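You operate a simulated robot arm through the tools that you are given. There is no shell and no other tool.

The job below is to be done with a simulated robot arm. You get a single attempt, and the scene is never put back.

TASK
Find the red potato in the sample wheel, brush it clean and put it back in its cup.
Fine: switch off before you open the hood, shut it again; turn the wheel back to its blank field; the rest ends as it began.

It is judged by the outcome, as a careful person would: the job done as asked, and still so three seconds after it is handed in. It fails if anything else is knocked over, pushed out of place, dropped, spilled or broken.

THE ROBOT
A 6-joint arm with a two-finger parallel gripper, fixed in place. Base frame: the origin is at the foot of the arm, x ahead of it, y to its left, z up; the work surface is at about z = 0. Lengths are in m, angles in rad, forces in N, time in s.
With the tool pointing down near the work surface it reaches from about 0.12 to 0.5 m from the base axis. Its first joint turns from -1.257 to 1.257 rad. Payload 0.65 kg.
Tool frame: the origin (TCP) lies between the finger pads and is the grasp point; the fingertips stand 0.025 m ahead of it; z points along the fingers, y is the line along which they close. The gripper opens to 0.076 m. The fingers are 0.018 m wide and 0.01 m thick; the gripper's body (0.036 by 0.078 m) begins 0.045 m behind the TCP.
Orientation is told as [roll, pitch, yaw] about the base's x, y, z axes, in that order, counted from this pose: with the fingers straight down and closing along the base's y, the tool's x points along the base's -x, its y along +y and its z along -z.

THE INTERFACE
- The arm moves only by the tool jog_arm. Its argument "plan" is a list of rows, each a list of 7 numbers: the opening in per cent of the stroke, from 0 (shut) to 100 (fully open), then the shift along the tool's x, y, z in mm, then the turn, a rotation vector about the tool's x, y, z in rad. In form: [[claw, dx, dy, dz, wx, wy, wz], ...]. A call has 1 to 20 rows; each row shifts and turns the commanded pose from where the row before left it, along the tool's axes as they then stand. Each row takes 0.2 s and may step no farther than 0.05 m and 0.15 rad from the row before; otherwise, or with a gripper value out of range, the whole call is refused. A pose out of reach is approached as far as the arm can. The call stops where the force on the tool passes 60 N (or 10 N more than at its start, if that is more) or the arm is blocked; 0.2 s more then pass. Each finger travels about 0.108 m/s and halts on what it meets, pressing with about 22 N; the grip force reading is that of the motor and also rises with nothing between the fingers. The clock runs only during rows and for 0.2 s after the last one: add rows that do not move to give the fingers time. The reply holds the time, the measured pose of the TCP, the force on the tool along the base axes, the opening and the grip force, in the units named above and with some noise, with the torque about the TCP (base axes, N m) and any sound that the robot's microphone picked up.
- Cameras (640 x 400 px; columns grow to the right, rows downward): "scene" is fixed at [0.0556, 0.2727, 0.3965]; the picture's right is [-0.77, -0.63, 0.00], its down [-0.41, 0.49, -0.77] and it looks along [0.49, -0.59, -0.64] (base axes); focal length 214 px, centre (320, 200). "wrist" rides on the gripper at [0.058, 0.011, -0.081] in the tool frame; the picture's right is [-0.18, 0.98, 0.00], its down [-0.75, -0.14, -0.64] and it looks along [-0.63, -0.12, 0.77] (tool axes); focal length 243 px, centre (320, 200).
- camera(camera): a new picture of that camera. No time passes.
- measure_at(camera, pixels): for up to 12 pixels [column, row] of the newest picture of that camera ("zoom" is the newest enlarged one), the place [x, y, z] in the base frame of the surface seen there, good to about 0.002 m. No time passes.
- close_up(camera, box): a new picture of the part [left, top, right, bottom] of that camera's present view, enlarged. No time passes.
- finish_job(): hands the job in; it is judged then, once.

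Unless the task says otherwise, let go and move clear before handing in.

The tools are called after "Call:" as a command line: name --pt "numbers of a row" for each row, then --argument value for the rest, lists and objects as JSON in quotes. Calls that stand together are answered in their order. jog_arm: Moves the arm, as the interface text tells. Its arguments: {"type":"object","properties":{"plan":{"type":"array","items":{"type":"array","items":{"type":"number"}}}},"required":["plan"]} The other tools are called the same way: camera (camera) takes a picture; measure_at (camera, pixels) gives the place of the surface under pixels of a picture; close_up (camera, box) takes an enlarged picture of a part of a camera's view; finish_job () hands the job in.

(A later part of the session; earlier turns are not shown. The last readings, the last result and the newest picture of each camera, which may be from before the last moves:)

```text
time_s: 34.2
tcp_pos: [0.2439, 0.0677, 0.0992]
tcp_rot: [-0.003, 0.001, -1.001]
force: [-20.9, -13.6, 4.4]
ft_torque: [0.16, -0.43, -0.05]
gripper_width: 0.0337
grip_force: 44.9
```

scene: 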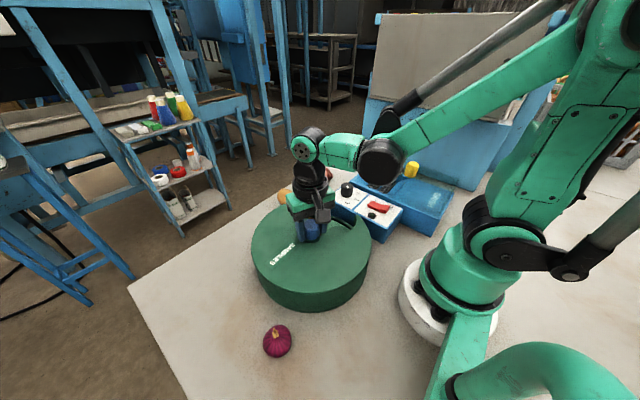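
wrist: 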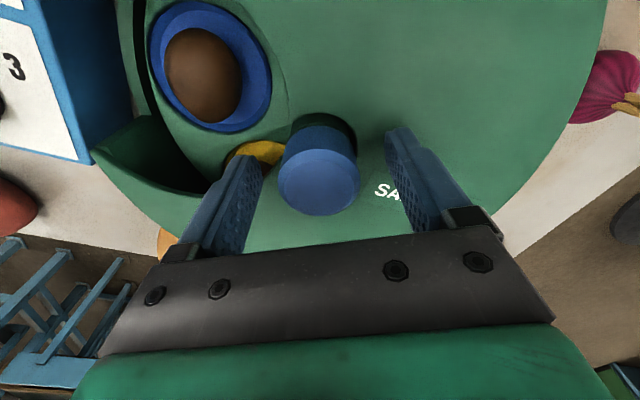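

A -25 N closing imbalance; re-centring by 0.6 mm, then turning counterclockwise 1.25 rad.

Call:
jog_arm --pt "60 0 0 0 0 0 0" --pt "60 0 -0.6 0 0 0 0" --pt "0 0 0 0 0 0 0" --pt "0 0 0 0 0 0 0" --pt "0 0 0 0 0 0 0"

Call:
jog_arm --pt "0 0 0 0 0 0 -0.125" --pt "0 0 0 0 0 0 -0.125" --pt "0 0 0 0 0 0 -0.125" --pt "0 0 0 0 0 0 -0.125" --pt "0 0 0 0 0 0 -0.125" --pt "0 0 0 0 0 0 -0.125" --pt "0 0 0 0 0 0 -0.125" --pt "0 0 0 0 0 0 -0.125" --pt "0 0 0 0 0 0 -0.125" --pt "0 0 0 0 0 0 -0.125" --pt "0 0 0 0 0 0 -0.125" --pt "0 0 0 0 0 0 -0.125"

Call:
camera --camera "wrist"

```text
time_s: 35.4
tcp_pos: [0.2453, 0.0683, 0.0985]
tcp_rot: [-0.003, -0.001, -1.001]
force: [-10.1, -6.3, 1.0]
ft_torque: [0.25, -0.61, -0.03]
gripper_width: 0.0335
grip_force: 44.8
```

```text
time_s: 38.0
tcp_pos: [0.2446, 0.068, 0.0997]
tcp_rot: [0.0, -0.002, 0.502]
force: [9.7, 10.5, -29.2]
ft_torque: [0.59, 0.05, -0.06]
gripper_width: 0.0337
grip_force: 45.2
```

```text
taken
```

wrist: 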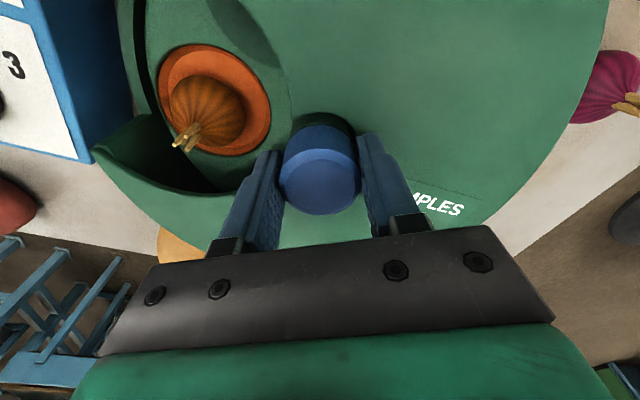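

The wheel follows well; the onion is back in view at about +1.0 rad. I'll turn a further 0.5 rad, then go back for another bite.

Call:
jog_arm --pt "0 0 0 0 0 0 -0.125" --pt "0 0 0 0 0 0 -0.125" --pt "0 0 0 0 0 0 -0.125" --pt "0 0 0 0 0 0 -0.125" --pt "80 0 0 0 0 0 0" --pt "80 0 0 0 0 0 0" --pt "80 0 0 0 0 0 0"

Call:
camera --camera "wrist"

```text
time_s: 39.6
tcp_pos: [0.2443, 0.0678, 0.0991]
tcp_rot: [0.001, 0.001, 1.001]
force: [0.9, 0.3, 0.5]
ft_torque: [-0.01, 0.01, 0.03]
gripper_width: 0.0607
grip_force: 0.0
```

```text
taken
```

wrist: 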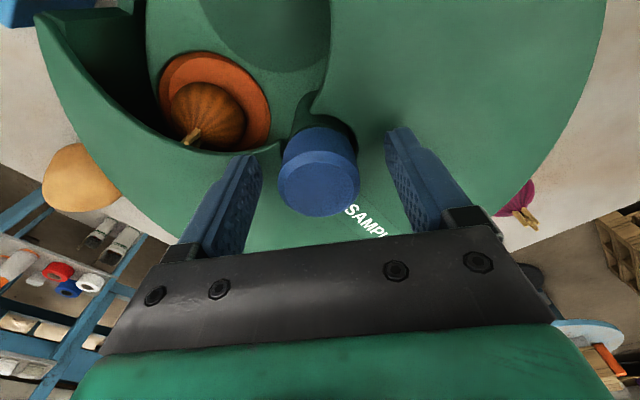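

Yaw +1.0 is reachable, and the blank field is appearing at the top. Swinging the open hand back to -1.0 and gripping again.

Call:
jog_arm --pt "80 0 0 0 0 0 0.143" --pt "80 0 0 0 0 0 0.143" --pt "80 0 0 0 0 0 0.143" --pt "80 0 0 0 0 0 0.143" --pt "80 0 0 0 0 0 0.143" --pt "80 0 0 0 0 0 0.143" --pt "80 0 0 0 0 0 0.143" --pt "80 0 0 0 0 0 0.143" --pt "80 0 0 0 0 0 0.143" --pt "80 0 0 0 0 0 0.143" --pt "80 0 0 0 0 0 0.143" --pt "80 0 0 0 0 0 0.143" --pt "80 0 0 0 0 0 0.143" --pt "80 0 0 0 0 0 0.143" --pt "80 0 0 0 0 0 0" --pt "0 0 0 0 0 0 0" --pt "0 0 0 0 0 0 0" --pt "0 0 0 0 0 0 0"

```text
time_s: 43.4
tcp_pos: [0.2451, 0.0677, 0.0998]
tcp_rot: [0.003, 0.0, -1.002]
force: [24.4, 14.2, -10.3]
ft_torque: [0.06, 0.19, -0.01]
gripper_width: 0.0331
grip_force: 44.9
```

Slight imbalance (+28 N); re-centre by 0.4 mm and turn counterclockwise about 1.75 rad.

Call:
jog_arm --pt "60 0 0 0 0 0 0" --pt "60 0 0.4 0 0 0 0" --pt "0 0 0 0 0 0 0" --pt "0 0 0 0 0 0 0" --pt "0 0 0 0 0 0 0" --pt "0 0 0 0 0 0 -0.125" --pt "0 0 0 0 0 0 -0.125" --pt "0 0 0 0 0 0 -0.125" --pt "0 0 0 0 0 0 -0.125" --pt "0 0 0 0 0 0 -0.125" --pt "0 0 0 0 0 0 -0.125" --pt "0 0 0 0 0 0 -0.125" --pt "0 0 0 0 0 0 -0.125" --pt "0 0 0 0 0 0 -0.125" --pt "0 0 0 0 0 0 -0.125" --pt "0 0 0 0 0 0 -0.125" --pt "0 0 0 0 0 0 -0.125" --pt "0 0 0 0 0 0 -0.125" --pt "0 0 0 0 0 0 -0.125"

Call:
camera --camera "wrist"

Call:
close_up --camera "scene" --box '[260, 160, 400, 260]'

```text
time_s: 47.4
tcp_pos: [0.2442, 0.0684, 0.1001]
tcp_rot: [0.0, 0.002, 0.751]
force: [4.2, -16.6, -22.8]
ft_torque: [0.64, -0.63, -0.03]
gripper_width: 0.0333
grip_force: 44.9
```

```text
taken
```

wrist: 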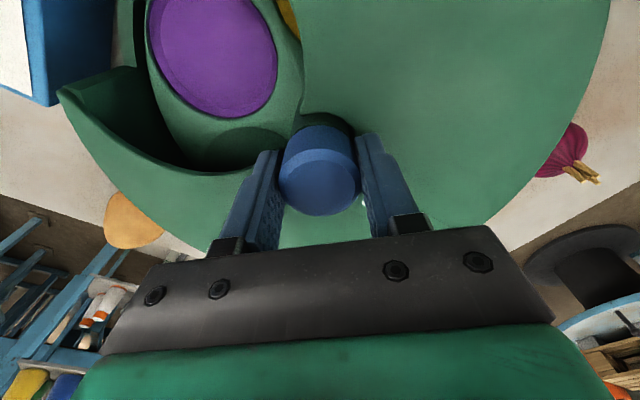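

```text
4.00 times, centred on (330, 210) of scene
```

zoom: 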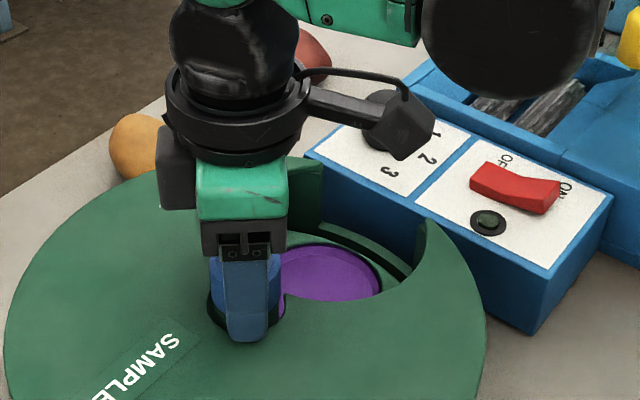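

The purple cup is empty. The yellow cup is next; I'll turn a little more, release, swing back and turn on.

Call:
jog_arm --pt "0 0 0 0 0 0 -0.125" --pt "0 0 0 0 0 0 -0.125" --pt "80 0 0 0 0 0 0" --pt "80 0 0 0 0 0 0" --pt "80 0 0 0 0 0 0.143" --pt "80 0 0 0 0 0 0.143" --pt "80 0 0 0 0 0 0.143" --pt "80 0 0 0 0 0 0.143" --pt "80 0 0 0 0 0 0.143" --pt "80 0 0 0 0 0 0.143" --pt "80 0 0 0 0 0 0.143" --pt "80 0 0 0 0 0 0" --pt "0 0 0 0 0 0 0" --pt "0 0 0 0 0 0 0" --pt "0 0 0 0 0 0 0"

```text
time_s: 50.6
tcp_pos: [0.2442, 0.068, 0.0984]
tcp_rot: [0.002, 0.002, -0.003]
force: [1.2, 17.0, -7.6]
ft_torque: [-0.58, -0.07, -0.01]
gripper_width: 0.0335
grip_force: 44.8
```

Call:
jog_arm --pt "0 0 0 0 0 0 -0.125" --pt "0 0 0 0 0 0 -0.125" --pt "0 0 0 0 0 0 -0.125" --pt "0 0 0 0 0 0 -0.125" --pt "0 0 0 0 0 0 -0.125" --pt "0 0 0 0 0 0 -0.125" --pt "0 0 0 0 0 0 -0.125"

Call:
camera --camera "wrist"

Call:
close_up --camera "scene" --box '[260, 160, 400, 260]'

```text
time_s: 52.2
tcp_pos: [0.2442, 0.0669, 0.0997]
tcp_rot: [-0.001, 0.004, 0.873]
force: [7.4, -18.8, -2.3]
ft_torque: [1.22, -0.27, 0.01]
gripper_width: 0.0335
grip_force: 44.9
```

```text
taken
```

wrist: 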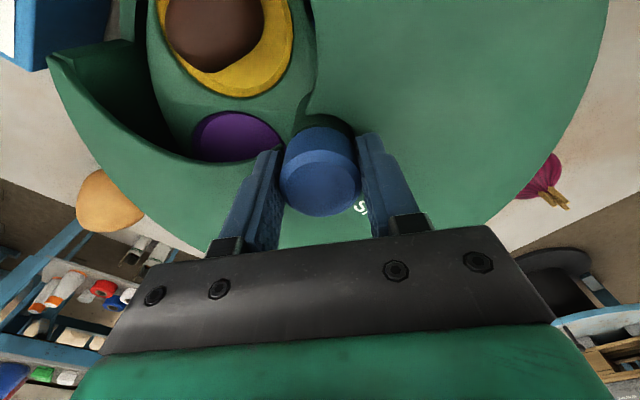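

```text
4.00 times, centred on (330, 210) of scene
```

zoom: 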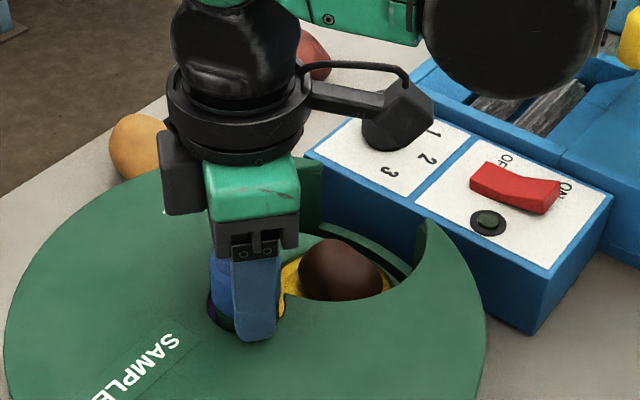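

In the yellow cup there is a darker, redder-brown potato than the one in the blue cup. I'll take a close look at its colour.

Call:
close_up --camera "wrist" --box '[140, 0, 320, 110]'

Call:
close_up --camera "scene" --box '[320, 205, 370, 245]'

Call:
close_up --camera "scene" --box '[270, 160, 340, 205]'

```text
3.56 times, centred on (230, 55) of wrist
```

zoom: 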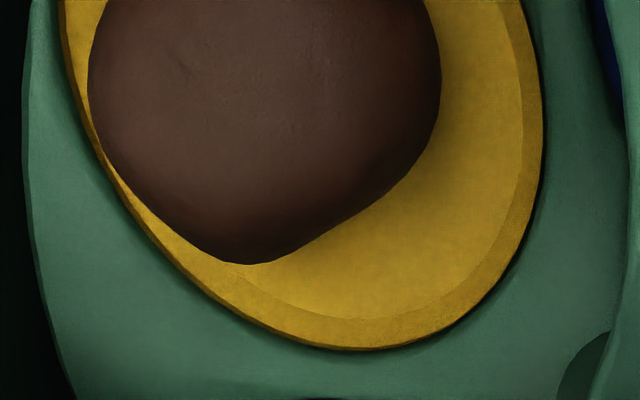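

```text
10.00 times, centred on (345, 225) of scene
```

zoom: 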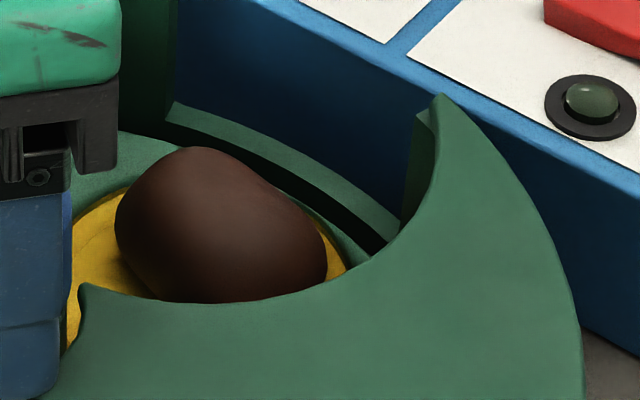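

```text
8.89 times, centred on (305, 182) of scene
```

zoom: 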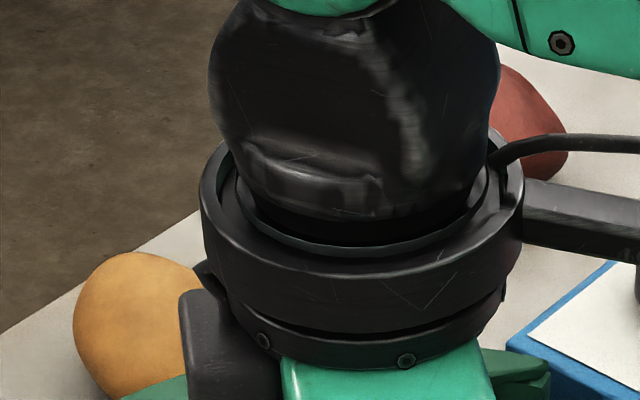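

The yellow-cup potato is lumpy and distinctly reddish under the dirt (the blue-cup one was a smooth yellowish brown), so this is the red potato. I'll turn the last ~0.12 rad to centre its cup in the window.

Call:
jog_arm --pt "0 0 0 0 0 0 -0.06" --pt "0 0 0 0 0 0 -0.06" --pt "0 0 0 0 0 0 0"

Call:
camera --camera "wrist"

```text
time_s: 53.0
tcp_pos: [0.2436, 0.0685, 0.0999]
tcp_rot: [-0.002, 0.003, 0.993]
force: [1.9, -26.5, 24.7]
ft_torque: [-0.17, 0.56, -0.05]
gripper_width: 0.0338
grip_force: 45.0
```

```text
taken
```

wrist: 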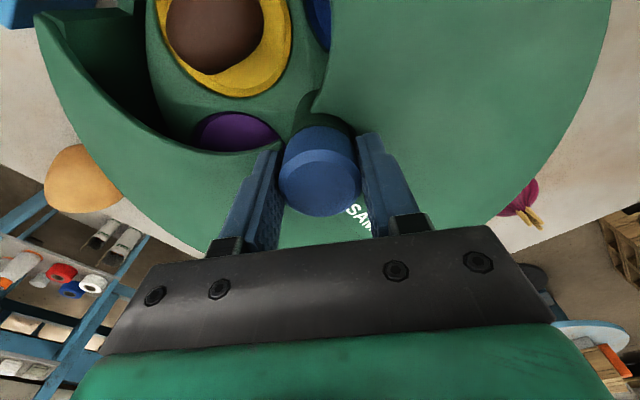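

The red potato's cup is now centred (215,35). I'll release the knob, lift clear and move to look down into the window.

Call:
jog_arm --pt "80 0 0 0 0 0 0" --pt "80 0 0 0 0 0 0" --pt "80 0 0 -40 0 0 0" --pt "80 0 0 -40 0 0 0" --pt "80 0 0 -40 0 0 0.1" --pt "80 0 0 0 0 0 0.15" --pt "80 0 0 0 0 0 0.15" --pt "80 0 0 0 0 0 0.15" --pt "80 0 0 0 0 0 0.15" --pt "80 0 0 0 0 0 0.15" --pt "80 0 0 0 0 0 0.15" --pt "80 0 0 0 0 0 0"

```text
time_s: 55.6
tcp_pos: [0.2456, 0.0671, 0.2199]
tcp_rot: [-0.001, 0.0, -0.01]
force: [0.4, -0.1, -0.2]
ft_torque: [-0.02, -0.05, -0.01]
gripper_width: 0.0609
grip_force: 0.0
```

Call:
jog_arm --pt "80 25 -40 0 0 0 0" --pt "80 25 -37 0 0 0 0" --pt "80 0 0 0 0 0 0"

Call:
camera --camera "wrist"

Call:
close_up --camera "wrist" --box '[240, 60, 400, 180]'

Call:
close_up --camera "scene" --box '[260, 160, 400, 260]'

```text
time_s: 56.4
tcp_pos: [0.1945, -0.0079, 0.2189]
tcp_rot: [0.001, -0.002, -0.004]
force: [-0.5, 0.2, 0.4]
ft_torque: [-0.03, 0.02, -0.02]
gripper_width: 0.0608
grip_force: 0.1
```

```text
taken
```

wrist: 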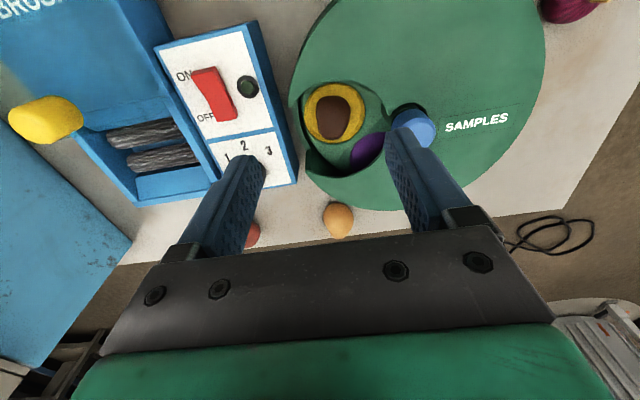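

```text
3.33 times, centred on (320, 120) of wrist
```

zoom: 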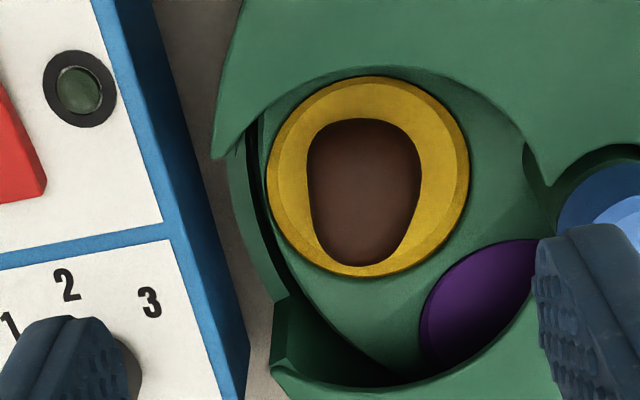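

```text
4.00 times, centred on (330, 210) of scene
```

zoom: 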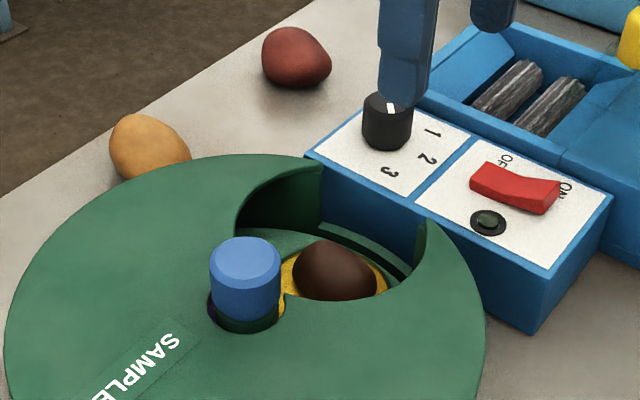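

The red potato lies with its long axis roughly along x in the yellow cup. I'll measure its outline and the cup.

Call:
close_up --camera "wrist" --box '[240, 60, 400, 180]'

Call:
measure_at --camera "zoom" --pixels '[[363, 190], [312, 160], [416, 160], [316, 220], [406, 220], [363, 123], [361, 260], [363, 160], [363, 225], [272, 185], [466, 180], [360, 82]]'

Call:
measure_at --camera "zoom" --pixels '[[370, 273], [290, 180], [445, 180], [370, 105], [300, 130], [430, 230], [235, 150], [270, 345], [420, 380], [545, 185], [400, 70], [480, 90]]'

```text
3.33 times, centred on (320, 120) of wrist
```

zoom: 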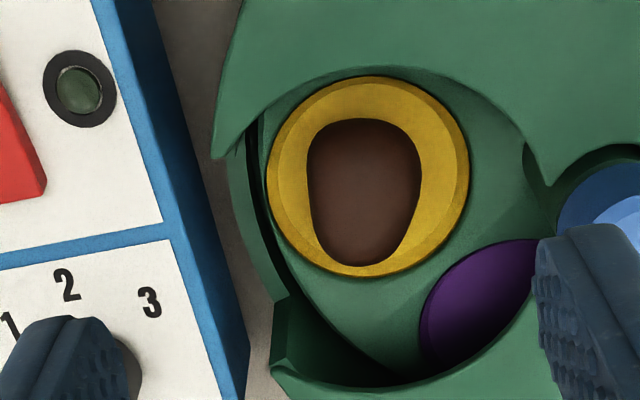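

```text
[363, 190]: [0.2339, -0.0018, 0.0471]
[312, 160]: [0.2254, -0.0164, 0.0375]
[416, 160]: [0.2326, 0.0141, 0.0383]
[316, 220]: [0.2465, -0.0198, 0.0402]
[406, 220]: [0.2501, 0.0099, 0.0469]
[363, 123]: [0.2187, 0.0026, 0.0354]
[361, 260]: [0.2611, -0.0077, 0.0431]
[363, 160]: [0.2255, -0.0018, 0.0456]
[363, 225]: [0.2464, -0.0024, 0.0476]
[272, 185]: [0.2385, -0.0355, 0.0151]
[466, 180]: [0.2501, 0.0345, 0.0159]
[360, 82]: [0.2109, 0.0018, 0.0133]
```

```text
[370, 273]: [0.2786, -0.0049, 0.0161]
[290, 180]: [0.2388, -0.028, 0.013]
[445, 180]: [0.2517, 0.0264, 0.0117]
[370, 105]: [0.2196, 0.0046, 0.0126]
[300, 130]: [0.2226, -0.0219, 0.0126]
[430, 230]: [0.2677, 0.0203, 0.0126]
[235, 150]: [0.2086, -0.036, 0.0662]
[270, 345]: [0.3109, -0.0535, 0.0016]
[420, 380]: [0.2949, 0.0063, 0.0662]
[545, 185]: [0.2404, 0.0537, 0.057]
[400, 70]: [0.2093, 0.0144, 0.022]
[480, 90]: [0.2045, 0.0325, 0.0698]
```

The potato measures about 46 × 34 mm, centre ≈ (0.240, -0.003), top z 0.0476, cup floor 0.0126; deck 0.022. Before picking it up, I'll measure the brush box with its rollers and hood from here.

Call:
close_up --camera "wrist" --box '[0, 0, 300, 210]'

Call:
measure_at --camera "zoom" --pixels '[[300, 285], [225, 290], [370, 275], [340, 335], [280, 345], [410, 330], [300, 310], [440, 370], [400, 300], [290, 425], [240, 215], [395, 250]]'

```text
1.90 times, centred on (150, 105) of wrist
```

zoom: 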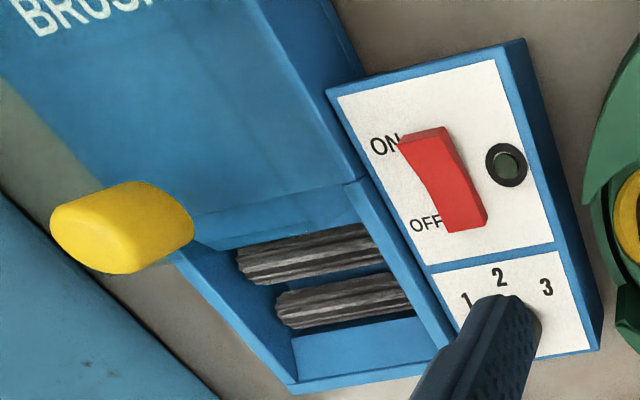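

```text
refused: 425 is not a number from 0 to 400
```

I'll move over the brush box for a proper view (fingers stay at z≥0.19, above everything there).

Call:
jog_arm --pt "80 10 -45 -10 0 0 0" --pt "80 10 -45 -10 0 0 0" --pt "80 5 -45 -10 0 0 0" --pt "80 0 -45 0 0 0 0" --pt "80 0 -20 0 0 0 0" --pt "80 0 0 0 0 0 0"

Call:
camera --camera "wrist"

Call:
close_up --camera "wrist" --box '[220, 0, 460, 150]'

```text
time_s: 57.8
tcp_pos: [0.1679, -0.2084, 0.2462]
tcp_rot: [0.001, 0.001, -0.007]
force: [-0.6, 0.2, -0.2]
ft_torque: [0.0, -0.01, -0.01]
gripper_width: 0.0607
grip_force: 0.0
```

```text
taken
```

wrist: 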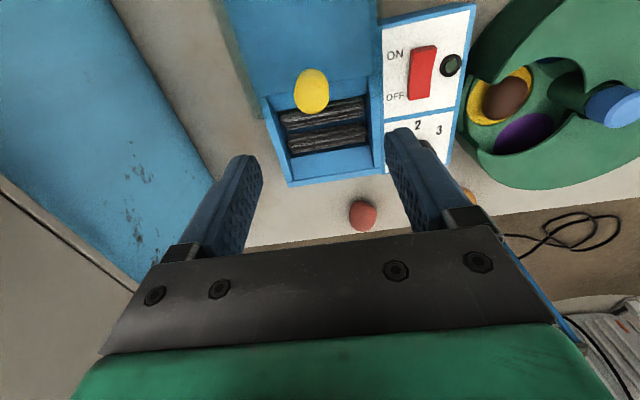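

```text
2.67 times, centred on (340, 75) of wrist
```

zoom: 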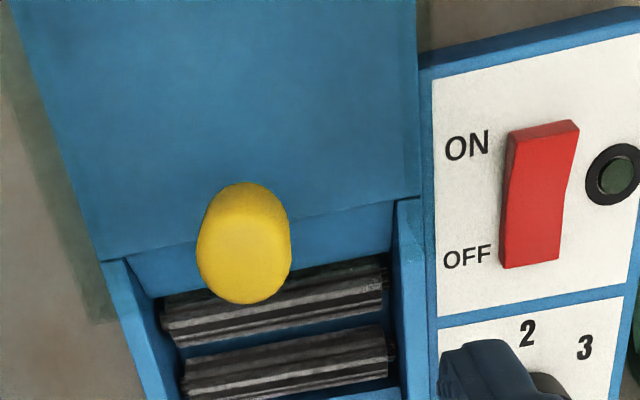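

Call:
close_up --camera "wrist" --box '[220, 60, 420, 200]'

Call:
measure_at --camera "zoom" --pixels '[[195, 165], [330, 150], [455, 120], [240, 245], [340, 230], [460, 205], [300, 200], [340, 285], [215, 355], [480, 300], [150, 200], [490, 150]]'

Call:
measure_at --camera "zoom" --pixels '[[290, 90], [290, 30], [240, 90], [345, 90], [290, 140], [200, 110], [400, 90], [420, 30], [190, 345], [350, 330], [510, 100], [360, 115]]'

```text
2.86 times, centred on (320, 130) of wrist
```

zoom: 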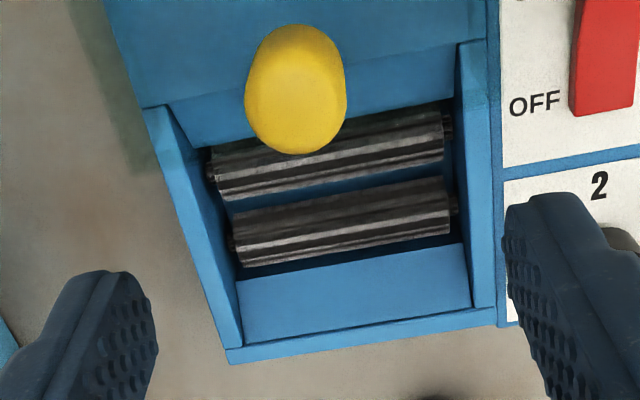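

```text
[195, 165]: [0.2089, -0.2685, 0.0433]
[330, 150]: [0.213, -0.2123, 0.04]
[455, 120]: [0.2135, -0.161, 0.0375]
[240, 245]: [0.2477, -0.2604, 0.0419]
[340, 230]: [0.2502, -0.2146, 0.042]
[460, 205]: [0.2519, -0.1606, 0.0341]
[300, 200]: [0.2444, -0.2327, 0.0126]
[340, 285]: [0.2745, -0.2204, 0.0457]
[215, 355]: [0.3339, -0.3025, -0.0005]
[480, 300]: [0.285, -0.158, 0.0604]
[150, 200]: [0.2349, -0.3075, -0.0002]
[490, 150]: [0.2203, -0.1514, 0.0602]
```

```text
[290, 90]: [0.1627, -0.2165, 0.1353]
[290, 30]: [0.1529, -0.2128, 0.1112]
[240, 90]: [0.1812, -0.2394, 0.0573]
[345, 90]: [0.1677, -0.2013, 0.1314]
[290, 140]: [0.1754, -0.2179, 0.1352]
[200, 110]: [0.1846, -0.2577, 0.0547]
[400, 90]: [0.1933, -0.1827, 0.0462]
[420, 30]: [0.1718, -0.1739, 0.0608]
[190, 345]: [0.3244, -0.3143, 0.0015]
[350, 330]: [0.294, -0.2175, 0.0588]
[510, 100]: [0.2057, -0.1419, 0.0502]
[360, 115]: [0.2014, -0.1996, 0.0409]
```

The rollers sit at x≈0.212 and 0.249 (tops z≈0.042, y from -0.268 to -0.160), so the potato belongs at about (0.230, -0.215). The hood's front edge is near x≈0.19. Now I'll go over the red potato, turning the hand to match its long axis.

Call:
jog_arm --pt "66 -14.4 41 0 0 0 0" --pt "66 -14.4 41 0 0 0 0" --pt "66 -14.4 41 0 0 0 0" --pt "66 -14.4 41 0 0 0 0" --pt "66 -14.4 41 0 0 0 0" --pt "66 0 0 40 0 0 0.08" --pt "66 0 0 40 0 0 0.08" --pt "66 0 0 46 0 0 0" --pt "66 0 0 20 0 0 0" --pt "66 0 0 0 0 0 0"

Call:
camera --camera "wrist"

Call:
close_up --camera "scene" --box '[260, 140, 400, 250]'

```text
time_s: 60.0
tcp_pos: [0.24, -0.004, 0.1049]
tcp_rot: [0.001, -0.001, -0.167]
force: [-0.3, 0.3, 0.4]
ft_torque: [0.02, -0.02, -0.02]
gripper_width: 0.0502
grip_force: 0.1
```

```text
taken
```

wrist: 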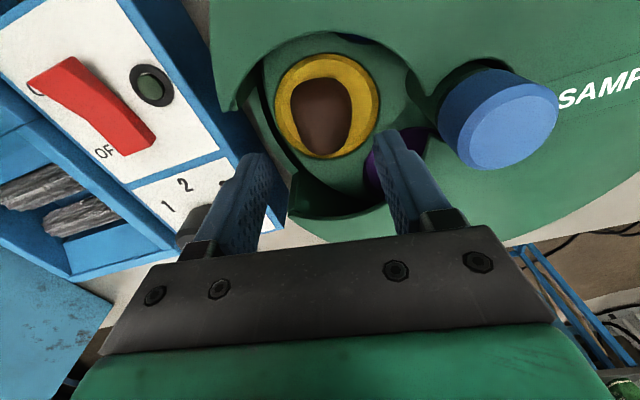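

```text
3.64 times, centred on (330, 195) of scene
```

zoom: 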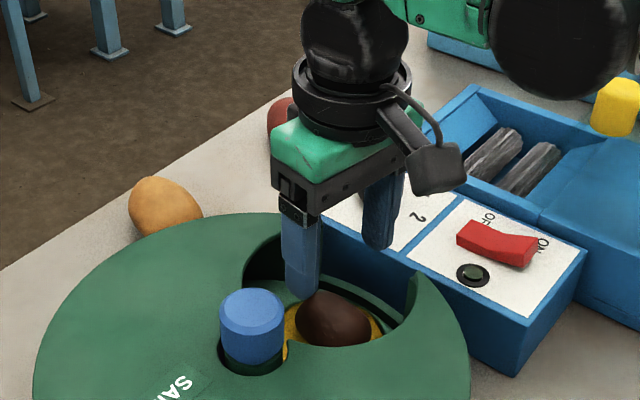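

The fingers hover above the window, potato at (322,110). I'll refine its position from this closer view.

Call:
close_up --camera "wrist" --box '[250, 40, 410, 170]'

Call:
measure_at --camera "wrist" --pixels '[[322, 110], [293, 100], [348, 105], [297, 125], [343, 130], [318, 80], [325, 149], [322, 95], [322, 130], [299, 138], [275, 105], [378, 100]]'

```text
3.08 times, centred on (330, 105) of wrist
```

zoom: 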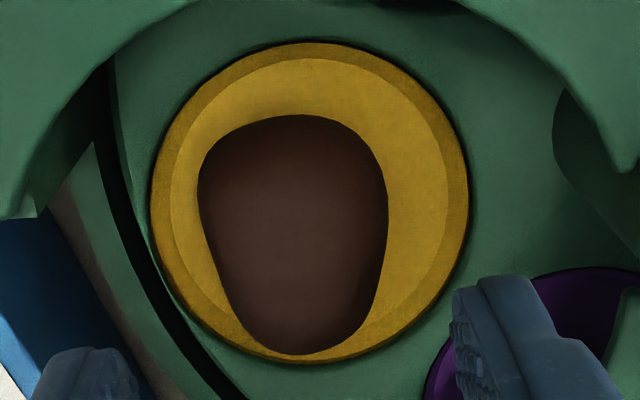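

```text
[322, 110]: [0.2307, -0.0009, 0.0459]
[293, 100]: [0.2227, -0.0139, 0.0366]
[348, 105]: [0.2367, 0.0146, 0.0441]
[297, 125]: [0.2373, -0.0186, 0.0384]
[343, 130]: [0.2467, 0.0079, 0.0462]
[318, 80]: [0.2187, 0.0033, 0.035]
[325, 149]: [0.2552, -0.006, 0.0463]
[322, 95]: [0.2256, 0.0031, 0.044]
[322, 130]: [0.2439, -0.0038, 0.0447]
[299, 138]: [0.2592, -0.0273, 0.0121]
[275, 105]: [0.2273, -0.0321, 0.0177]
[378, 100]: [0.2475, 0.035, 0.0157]
```

The potato's axis runs from (0.219, 0.003) to (0.261, -0.008); I'll turn a bit more (0.06), shift 1 mm in y and lower to z≈0.06 before the final step.

Call:
jog_arm --pt "66 0 1 15 0 0 0.06" --pt "66 0 0 15 0 0 0" --pt "66 0 0 15 0 0 0" --pt "66 0 0 0 0 0 0"

Call:
jog_arm --pt "66 0 0 0 0 0 0"

Call:
camera --camera "wrist"

Call:
close_up --camera "scene" --box '[260, 140, 400, 250]'

```text
time_s: 61.0
tcp_pos: [0.2418, -0.004, 0.0598]
tcp_rot: [0.0, -0.001, -0.227]
force: [-0.1, -0.3, -0.3]
ft_torque: [0.02, 0.02, 0.0]
gripper_width: 0.0502
grip_force: 0.0
```

```text
time_s: 61.4
tcp_pos: [0.2408, -0.004, 0.0597]
tcp_rot: [0.002, -0.001, -0.225]
force: [-0.1, -0.5, -0.2]
ft_torque: [-0.01, 0.01, 0.01]
gripper_width: 0.0502
grip_force: 0.1
```

```text
taken
```

wrist: 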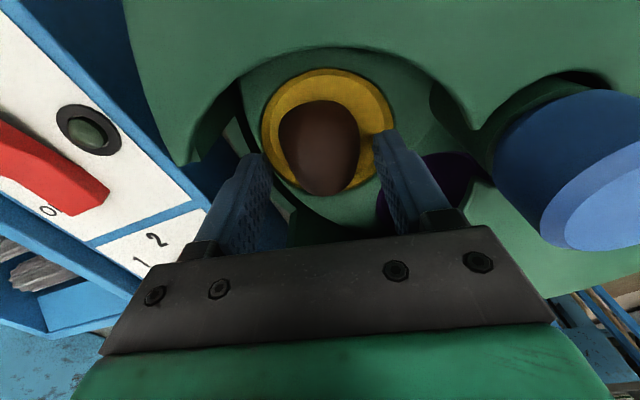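

```text
3.64 times, centred on (330, 195) of scene
```

zoom: 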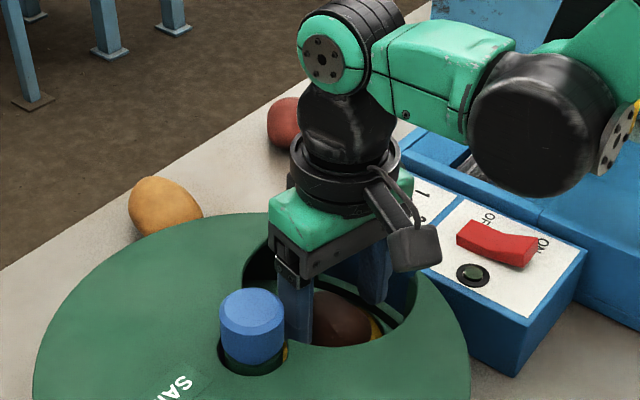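

The fingers straddle the potato evenly (tips near (258,155) and (385,135)). Final 11 mm down, then close.

Call:
jog_arm --pt "66 0 0 6 0 0 0" --pt "66 0 0 5 0 0 0" --pt "66 0 0 0 0 0 0"

Call:
jog_arm --pt "50 0 0 0 0 0 0" --pt "30 0 0 0 0 0 0" --pt "20 0 0 0 0 0 0" --pt "20 0 0 0 0 0 0"

Call:
camera --camera "wrist"

```text
time_s: 62.2
tcp_pos: [0.2435, -0.0035, 0.0479]
tcp_rot: [0.001, -0.001, -0.228]
force: [-0.8, 0.5, -0.3]
ft_torque: [-0.01, -0.02, 0.01]
gripper_width: 0.0502
grip_force: 0.2
```

```text
time_s: 63.2
tcp_pos: [0.242, -0.0037, 0.0486]
tcp_rot: [0.0, 0.0, -0.228]
force: [-0.5, -0.2, 0.1]
ft_torque: [0.01, 0.02, -0.01]
gripper_width: 0.037
grip_force: 22.2
```

```text
taken
```

wrist: 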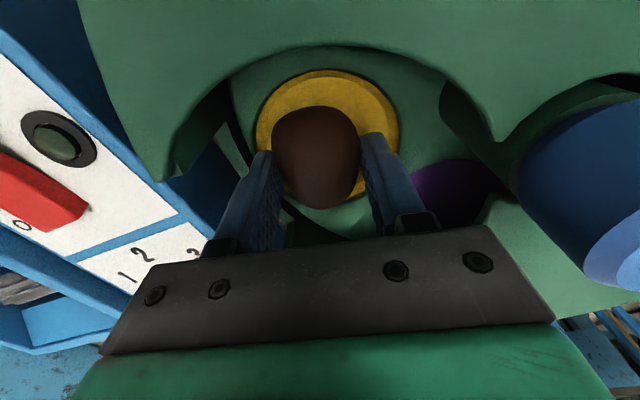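

The potato is held at 0.037 m with 22 N. Lifting slowly and checking.

Call:
jog_arm --pt "10 0 0 0 0 0 0" --pt "10 0 0 -10 0 0 0" --pt "10 0 0 -20 0 0 0" --pt "10 0 0 -30 0 0 0" --pt "10 0 0 -30 0 0 0" --pt "10 0 0 -30 0 0 0" --pt "10 0 0 0 0 0 0"

Call:
camera --camera "wrist"

Call:
camera --camera "scene"

```text
time_s: 64.8
tcp_pos: [0.2411, -0.0021, 0.1669]
tcp_rot: [0.0, 0.0, -0.227]
force: [0.2, 0.3, -1.0]
ft_torque: [0.04, 0.0, -0.02]
gripper_width: 0.0371
grip_force: 22.0
```

```text
taken
```

wrist: 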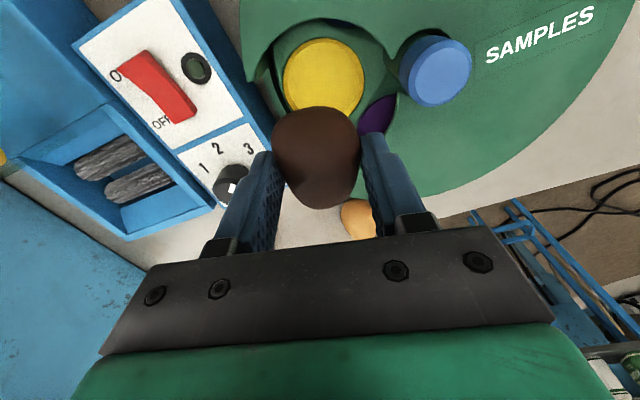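

```text
taken
```

scene: 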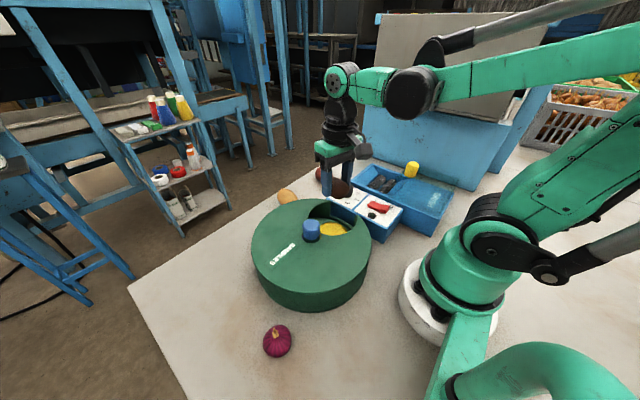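

The potato is securely held and the yellow cup is empty beneath (323,75). Moving over the rollers at a safe height, then turning the hand to -90° so its long axis lies along the rollers.

Call:
jog_arm --pt "10 0 0 -20 0 0 0" --pt "10 0 0 -25 0 0 0" --pt "10 -6.53 -34.9 0 0 0 0" --pt "10 -6.53 -34.9 0 0 0 0" --pt "10 -6.53 -34.9 0 0 0 0" --pt "10 -6.53 -34.9 0 0 0 0" --pt "10 -6.53 -34.9 0 0 0 0" --pt "10 -6.53 -34.9 0 0 0 0" --pt "10 0 0 0 0 0 0"

Call:
jog_arm --pt "10 0 0 0 0 0 0.1344" --pt "10 0 0 0 0 0 0.1344" --pt "10 0 0 0 0 0 0.1344" --pt "10 0 0 0 0 0 0.1344" --pt "10 0 0 0 0 0 0.1344" --pt "10 0 0 0 0 0 0.1344" --pt "10 0 0 0 0 0 0.1344" --pt "10 0 0 0 0 0 0.1344" --pt "10 0 0 0 0 0 0.1344" --pt "10 0 0 0 0 0 0.1344" --pt "10 0 0 0 0 0 0"

Call:
camera --camera "wrist"

Call:
camera --camera "scene"

```text
time_s: 66.8
tcp_pos: [0.23, -0.2151, 0.2105]
tcp_rot: [0.002, 0.001, -0.227]
force: [-0.2, 0.7, -0.6]
ft_torque: [0.0, 0.0, 0.01]
gripper_width: 0.0375
grip_force: 22.0
```

```text
time_s: 69.2
tcp_pos: [0.2313, -0.2156, 0.2125]
tcp_rot: [0.001, 0.001, -1.574]
force: [-0.4, -0.2, 0.0]
ft_torque: [-0.02, 0.02, -0.04]
gripper_width: 0.0368
grip_force: 22.0
```

```text
taken
```

wrist: 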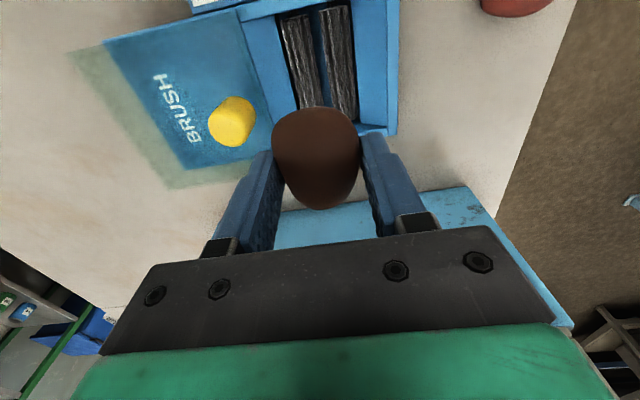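

```text
taken
```

scene: 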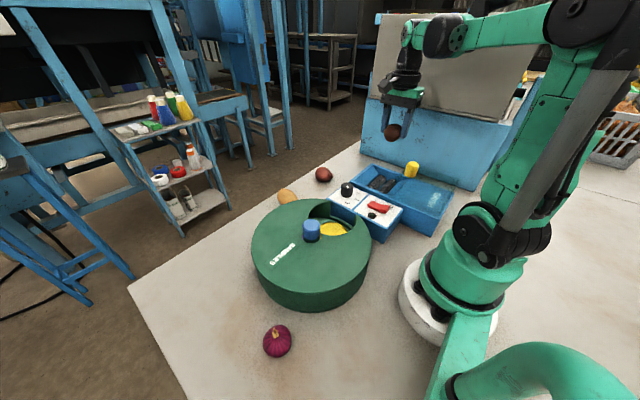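

The potato hangs over the rollers with the hand turned; the hood (tinted, left in the wrist view) and yellow knob are clear of it. Descending to z≈0.107 first.

Call:
jog_arm --pt "10 0 0 35 0 0 0" --pt "10 0 0 35 0 0 0" --pt "10 0 0 30 0 0 0" --pt "10 0 0 0 0 0 0"

Call:
camera --camera "wrist"

Call:
close_up --camera "scene" --box '[330, 110, 470, 220]'

```text
time_s: 70.2
tcp_pos: [0.2297, -0.2134, 0.1122]
tcp_rot: [0.0, 0.001, -1.571]
force: [0.3, -0.1, 0.9]
ft_torque: [0.02, -0.01, -0.01]
gripper_width: 0.0368
grip_force: 22.0
```

```text
taken
```

wrist: 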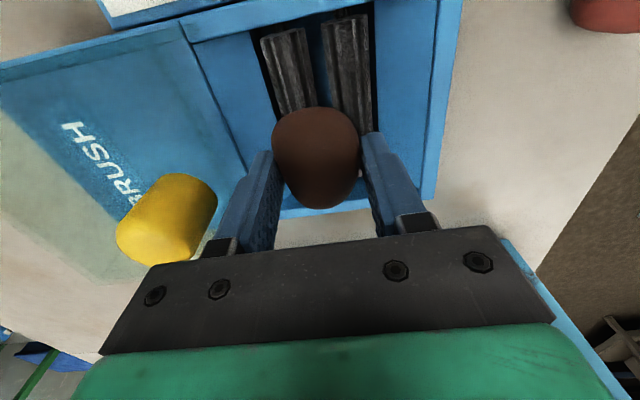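

```text
3.64 times, centred on (400, 165) of scene
```

zoom: 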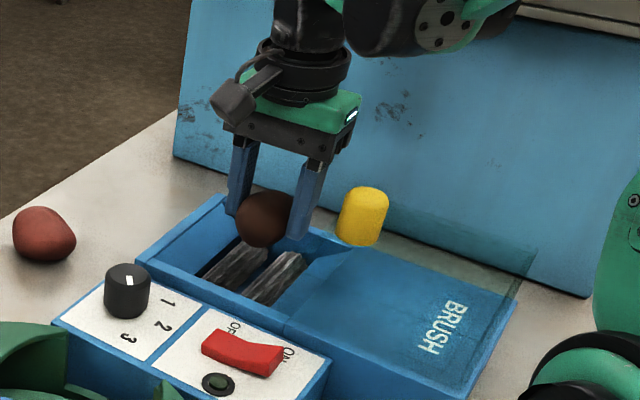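

Clear on all sides. Lowering slowly to about z=0.073 while watching the contact force.

Call:
jog_arm --pt "10 0 0 18 0 0 0" --pt "10 0 0 10 0 0 0" --pt "10 0 0 5 0 0 0" --pt "10 0 0 0 0 0 0"

Call:
camera --camera "wrist"

Call:
close_up --camera "scene" --box '[330, 110, 470, 220]'

```text
time_s: 71.2
tcp_pos: [0.2307, -0.2162, 0.0804]
tcp_rot: [-0.001, 0.0, -1.571]
force: [0.9, -0.3, -0.7]
ft_torque: [0.01, -0.05, 0.0]
gripper_width: 0.0371
grip_force: 21.7
```

```text
taken
```

wrist: 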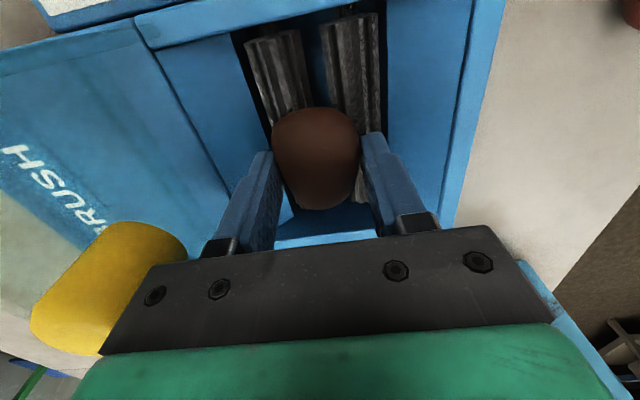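

```text
3.64 times, centred on (400, 165) of scene
```

zoom: 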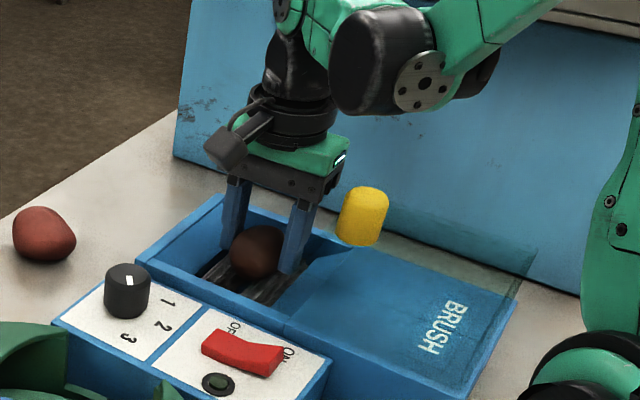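

The potato is just over the gap between the rollers (gap column ≈318, potato centre 317). Last 8 mm in 2 mm steps.

Call:
jog_arm --pt "10 0 0 2 0 0 0" --pt "10 0 0 2 0 0 0" --pt "10 0 0 2 0 0 0" --pt "10 0 0 1 0 0 0" --pt "10 0 0 0 0 0 0"

```text
time_s: 72.4
tcp_pos: [0.2323, -0.2155, 0.0728]
tcp_rot: [0.0, 0.0, -1.569]
force: [2.3, -2.8, 6.2]
ft_torque: [-0.08, 0.01, 0.04]
gripper_width: 0.0365
grip_force: 21.3
```

Contact: +6 N upward, the potato rests on the rollers. Opening to 0.044 m gently.

Call:
jog_arm --pt "50 0 0 0 0 0 0" --pt "58 0 0 0 0 0 0" --pt "58 0 0 0 0 0 0" --pt "58 0 0 0 0 0 0"

Call:
camera --camera "wrist"

Call:
close_up --camera "scene" --box '[330, 110, 470, 220]'

```text
time_s: 73.4
tcp_pos: [0.232, -0.2154, 0.0723]
tcp_rot: [0.0, -0.001, -1.572]
force: [-0.4, -0.5, -0.2]
ft_torque: [-0.03, 0.01, 0.01]
gripper_width: 0.0444
grip_force: 0.0
```

```text
taken
```

wrist: 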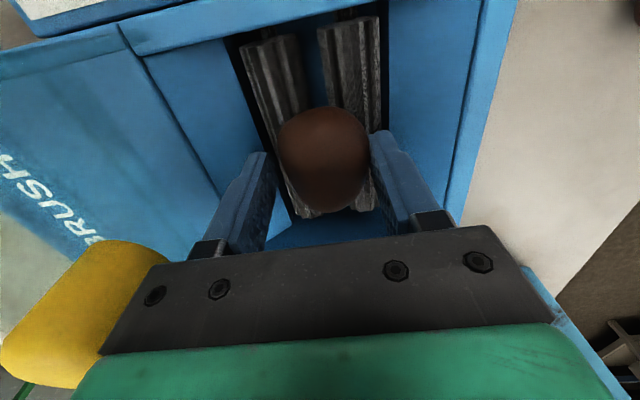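

```text
3.64 times, centred on (400, 165) of scene
```

zoom: 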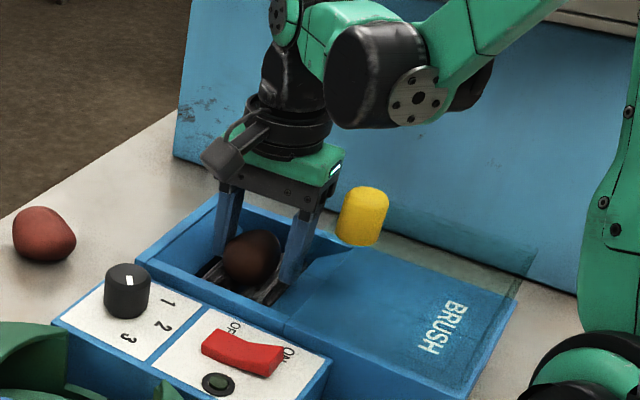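

The potato rests between the rollers. Lifting straight up.

Call:
jog_arm --pt "58 0 0 -8 0 0 0" --pt "58 0 0 -20 0 0 0" --pt "58 0 0 -35 0 0 0" --pt "58 0 0 -40 0 0 0" --pt "58 0 0 -40 0 0 0" --pt "58 0 0 0 0 0 0"

Call:
camera --camera "wrist"

Call:
close_up --camera "scene" --box '[330, 110, 470, 220]'

```text
time_s: 74.8
tcp_pos: [0.2317, -0.2166, 0.2141]
tcp_rot: [0.0, -0.001, -1.572]
force: [0.0, 0.3, 0.0]
ft_torque: [0.02, 0.03, 0.01]
gripper_width: 0.0441
grip_force: 0.0
```

```text
taken
```

wrist: 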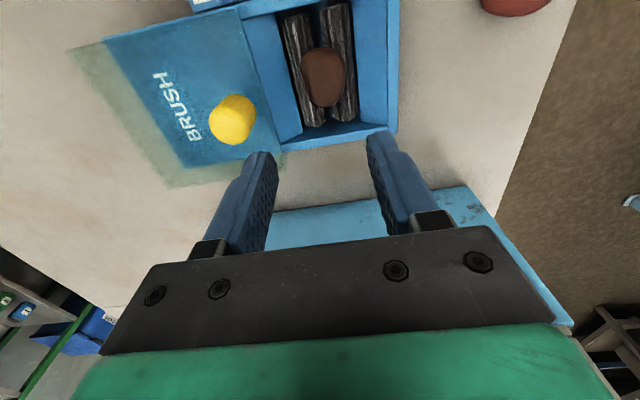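

```text
3.64 times, centred on (400, 165) of scene
```

zoom: 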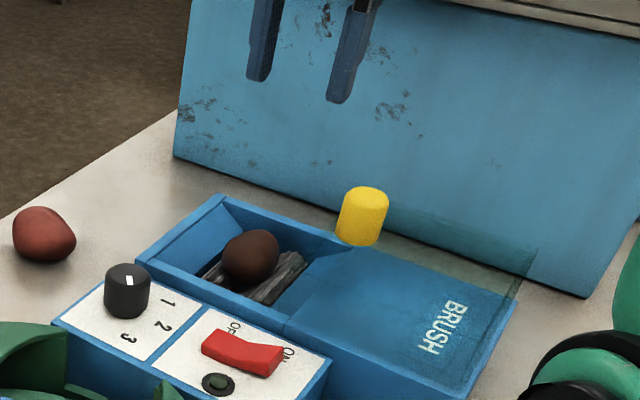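

The potato lies along the rollers. I'll measure it and the hood's outline and knob from this side.

Call:
close_up --camera "wrist" --box '[60, 0, 420, 200]'

Call:
measure_at --camera "wrist" --pixels '[[323, 75], [323, 50], [323, 102], [303, 75], [343, 75], [235, 110], [220, 125], [250, 110], [232, 137], [230, 100], [270, 140], [255, 30]]'

Call:
measure_at --camera "wrist" --pixels '[[245, 25], [240, 12], [175, 185], [110, 100], [75, 45], [260, 60], [265, 100], [280, 150], [185, 165], [250, 160], [215, 175], [100, 42]]'

```text
1.78 times, centred on (240, 100) of wrist
```

zoom: 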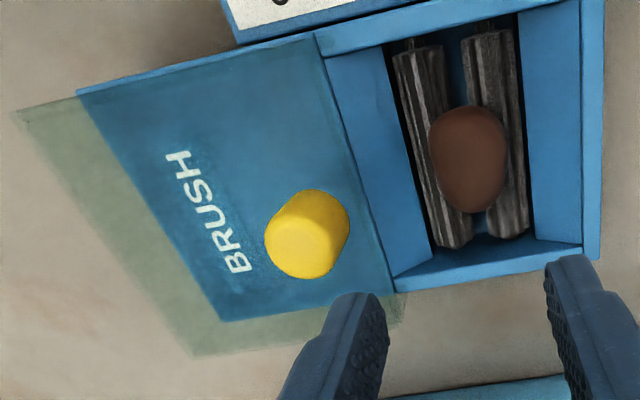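

```text
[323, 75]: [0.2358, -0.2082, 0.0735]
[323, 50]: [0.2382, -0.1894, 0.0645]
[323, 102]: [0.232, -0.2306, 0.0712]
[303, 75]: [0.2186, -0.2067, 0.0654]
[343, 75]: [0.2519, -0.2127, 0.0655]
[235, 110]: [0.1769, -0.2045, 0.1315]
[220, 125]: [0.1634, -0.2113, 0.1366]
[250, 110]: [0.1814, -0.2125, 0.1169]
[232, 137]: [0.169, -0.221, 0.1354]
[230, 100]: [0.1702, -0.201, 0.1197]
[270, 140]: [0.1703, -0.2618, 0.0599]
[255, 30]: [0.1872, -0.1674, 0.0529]
```

```text
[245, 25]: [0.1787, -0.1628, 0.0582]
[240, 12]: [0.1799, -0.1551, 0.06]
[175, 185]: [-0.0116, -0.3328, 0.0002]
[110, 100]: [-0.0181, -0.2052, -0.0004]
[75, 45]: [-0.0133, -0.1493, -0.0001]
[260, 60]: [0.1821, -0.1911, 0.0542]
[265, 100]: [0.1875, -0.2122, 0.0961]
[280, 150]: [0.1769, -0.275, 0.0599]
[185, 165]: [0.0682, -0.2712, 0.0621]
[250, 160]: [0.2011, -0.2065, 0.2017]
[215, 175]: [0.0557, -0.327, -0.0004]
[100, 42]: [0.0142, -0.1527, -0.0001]
```

Potato centre ≈ (0.235, -0.211), top z≈0.0735; the hood's front edge is at x≈0.187 with its top near 0.096–0.10. I need to know whether the hood has a front wall that could strike the potato, so I'll look closer.

Call:
close_up --camera "scene" --box '[390, 150, 480, 210]'

Call:
close_up --camera "wrist" --box '[180, 0, 300, 180]'

```text
6.67 times, centred on (435, 180) of scene
```

zoom: 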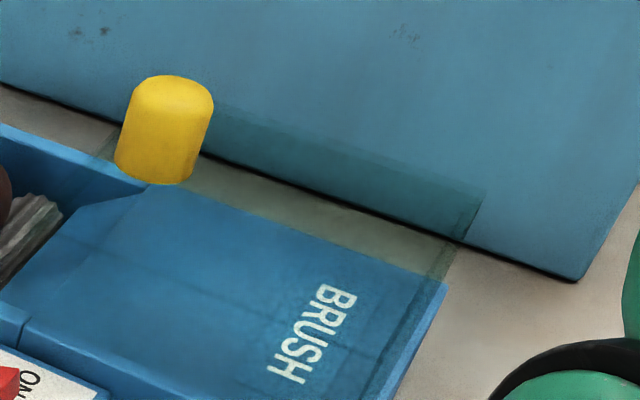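

```text
2.22 times, centred on (240, 90) of wrist
```

zoom: 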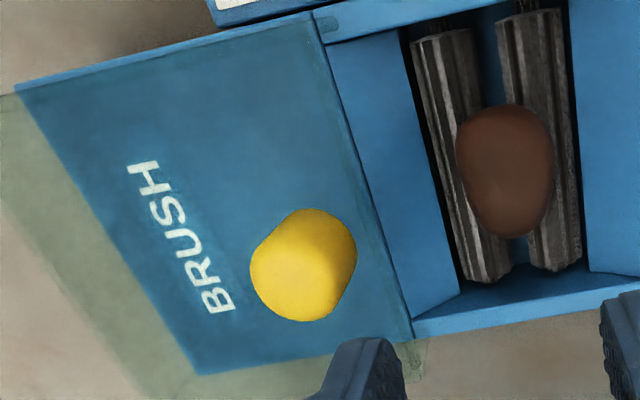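

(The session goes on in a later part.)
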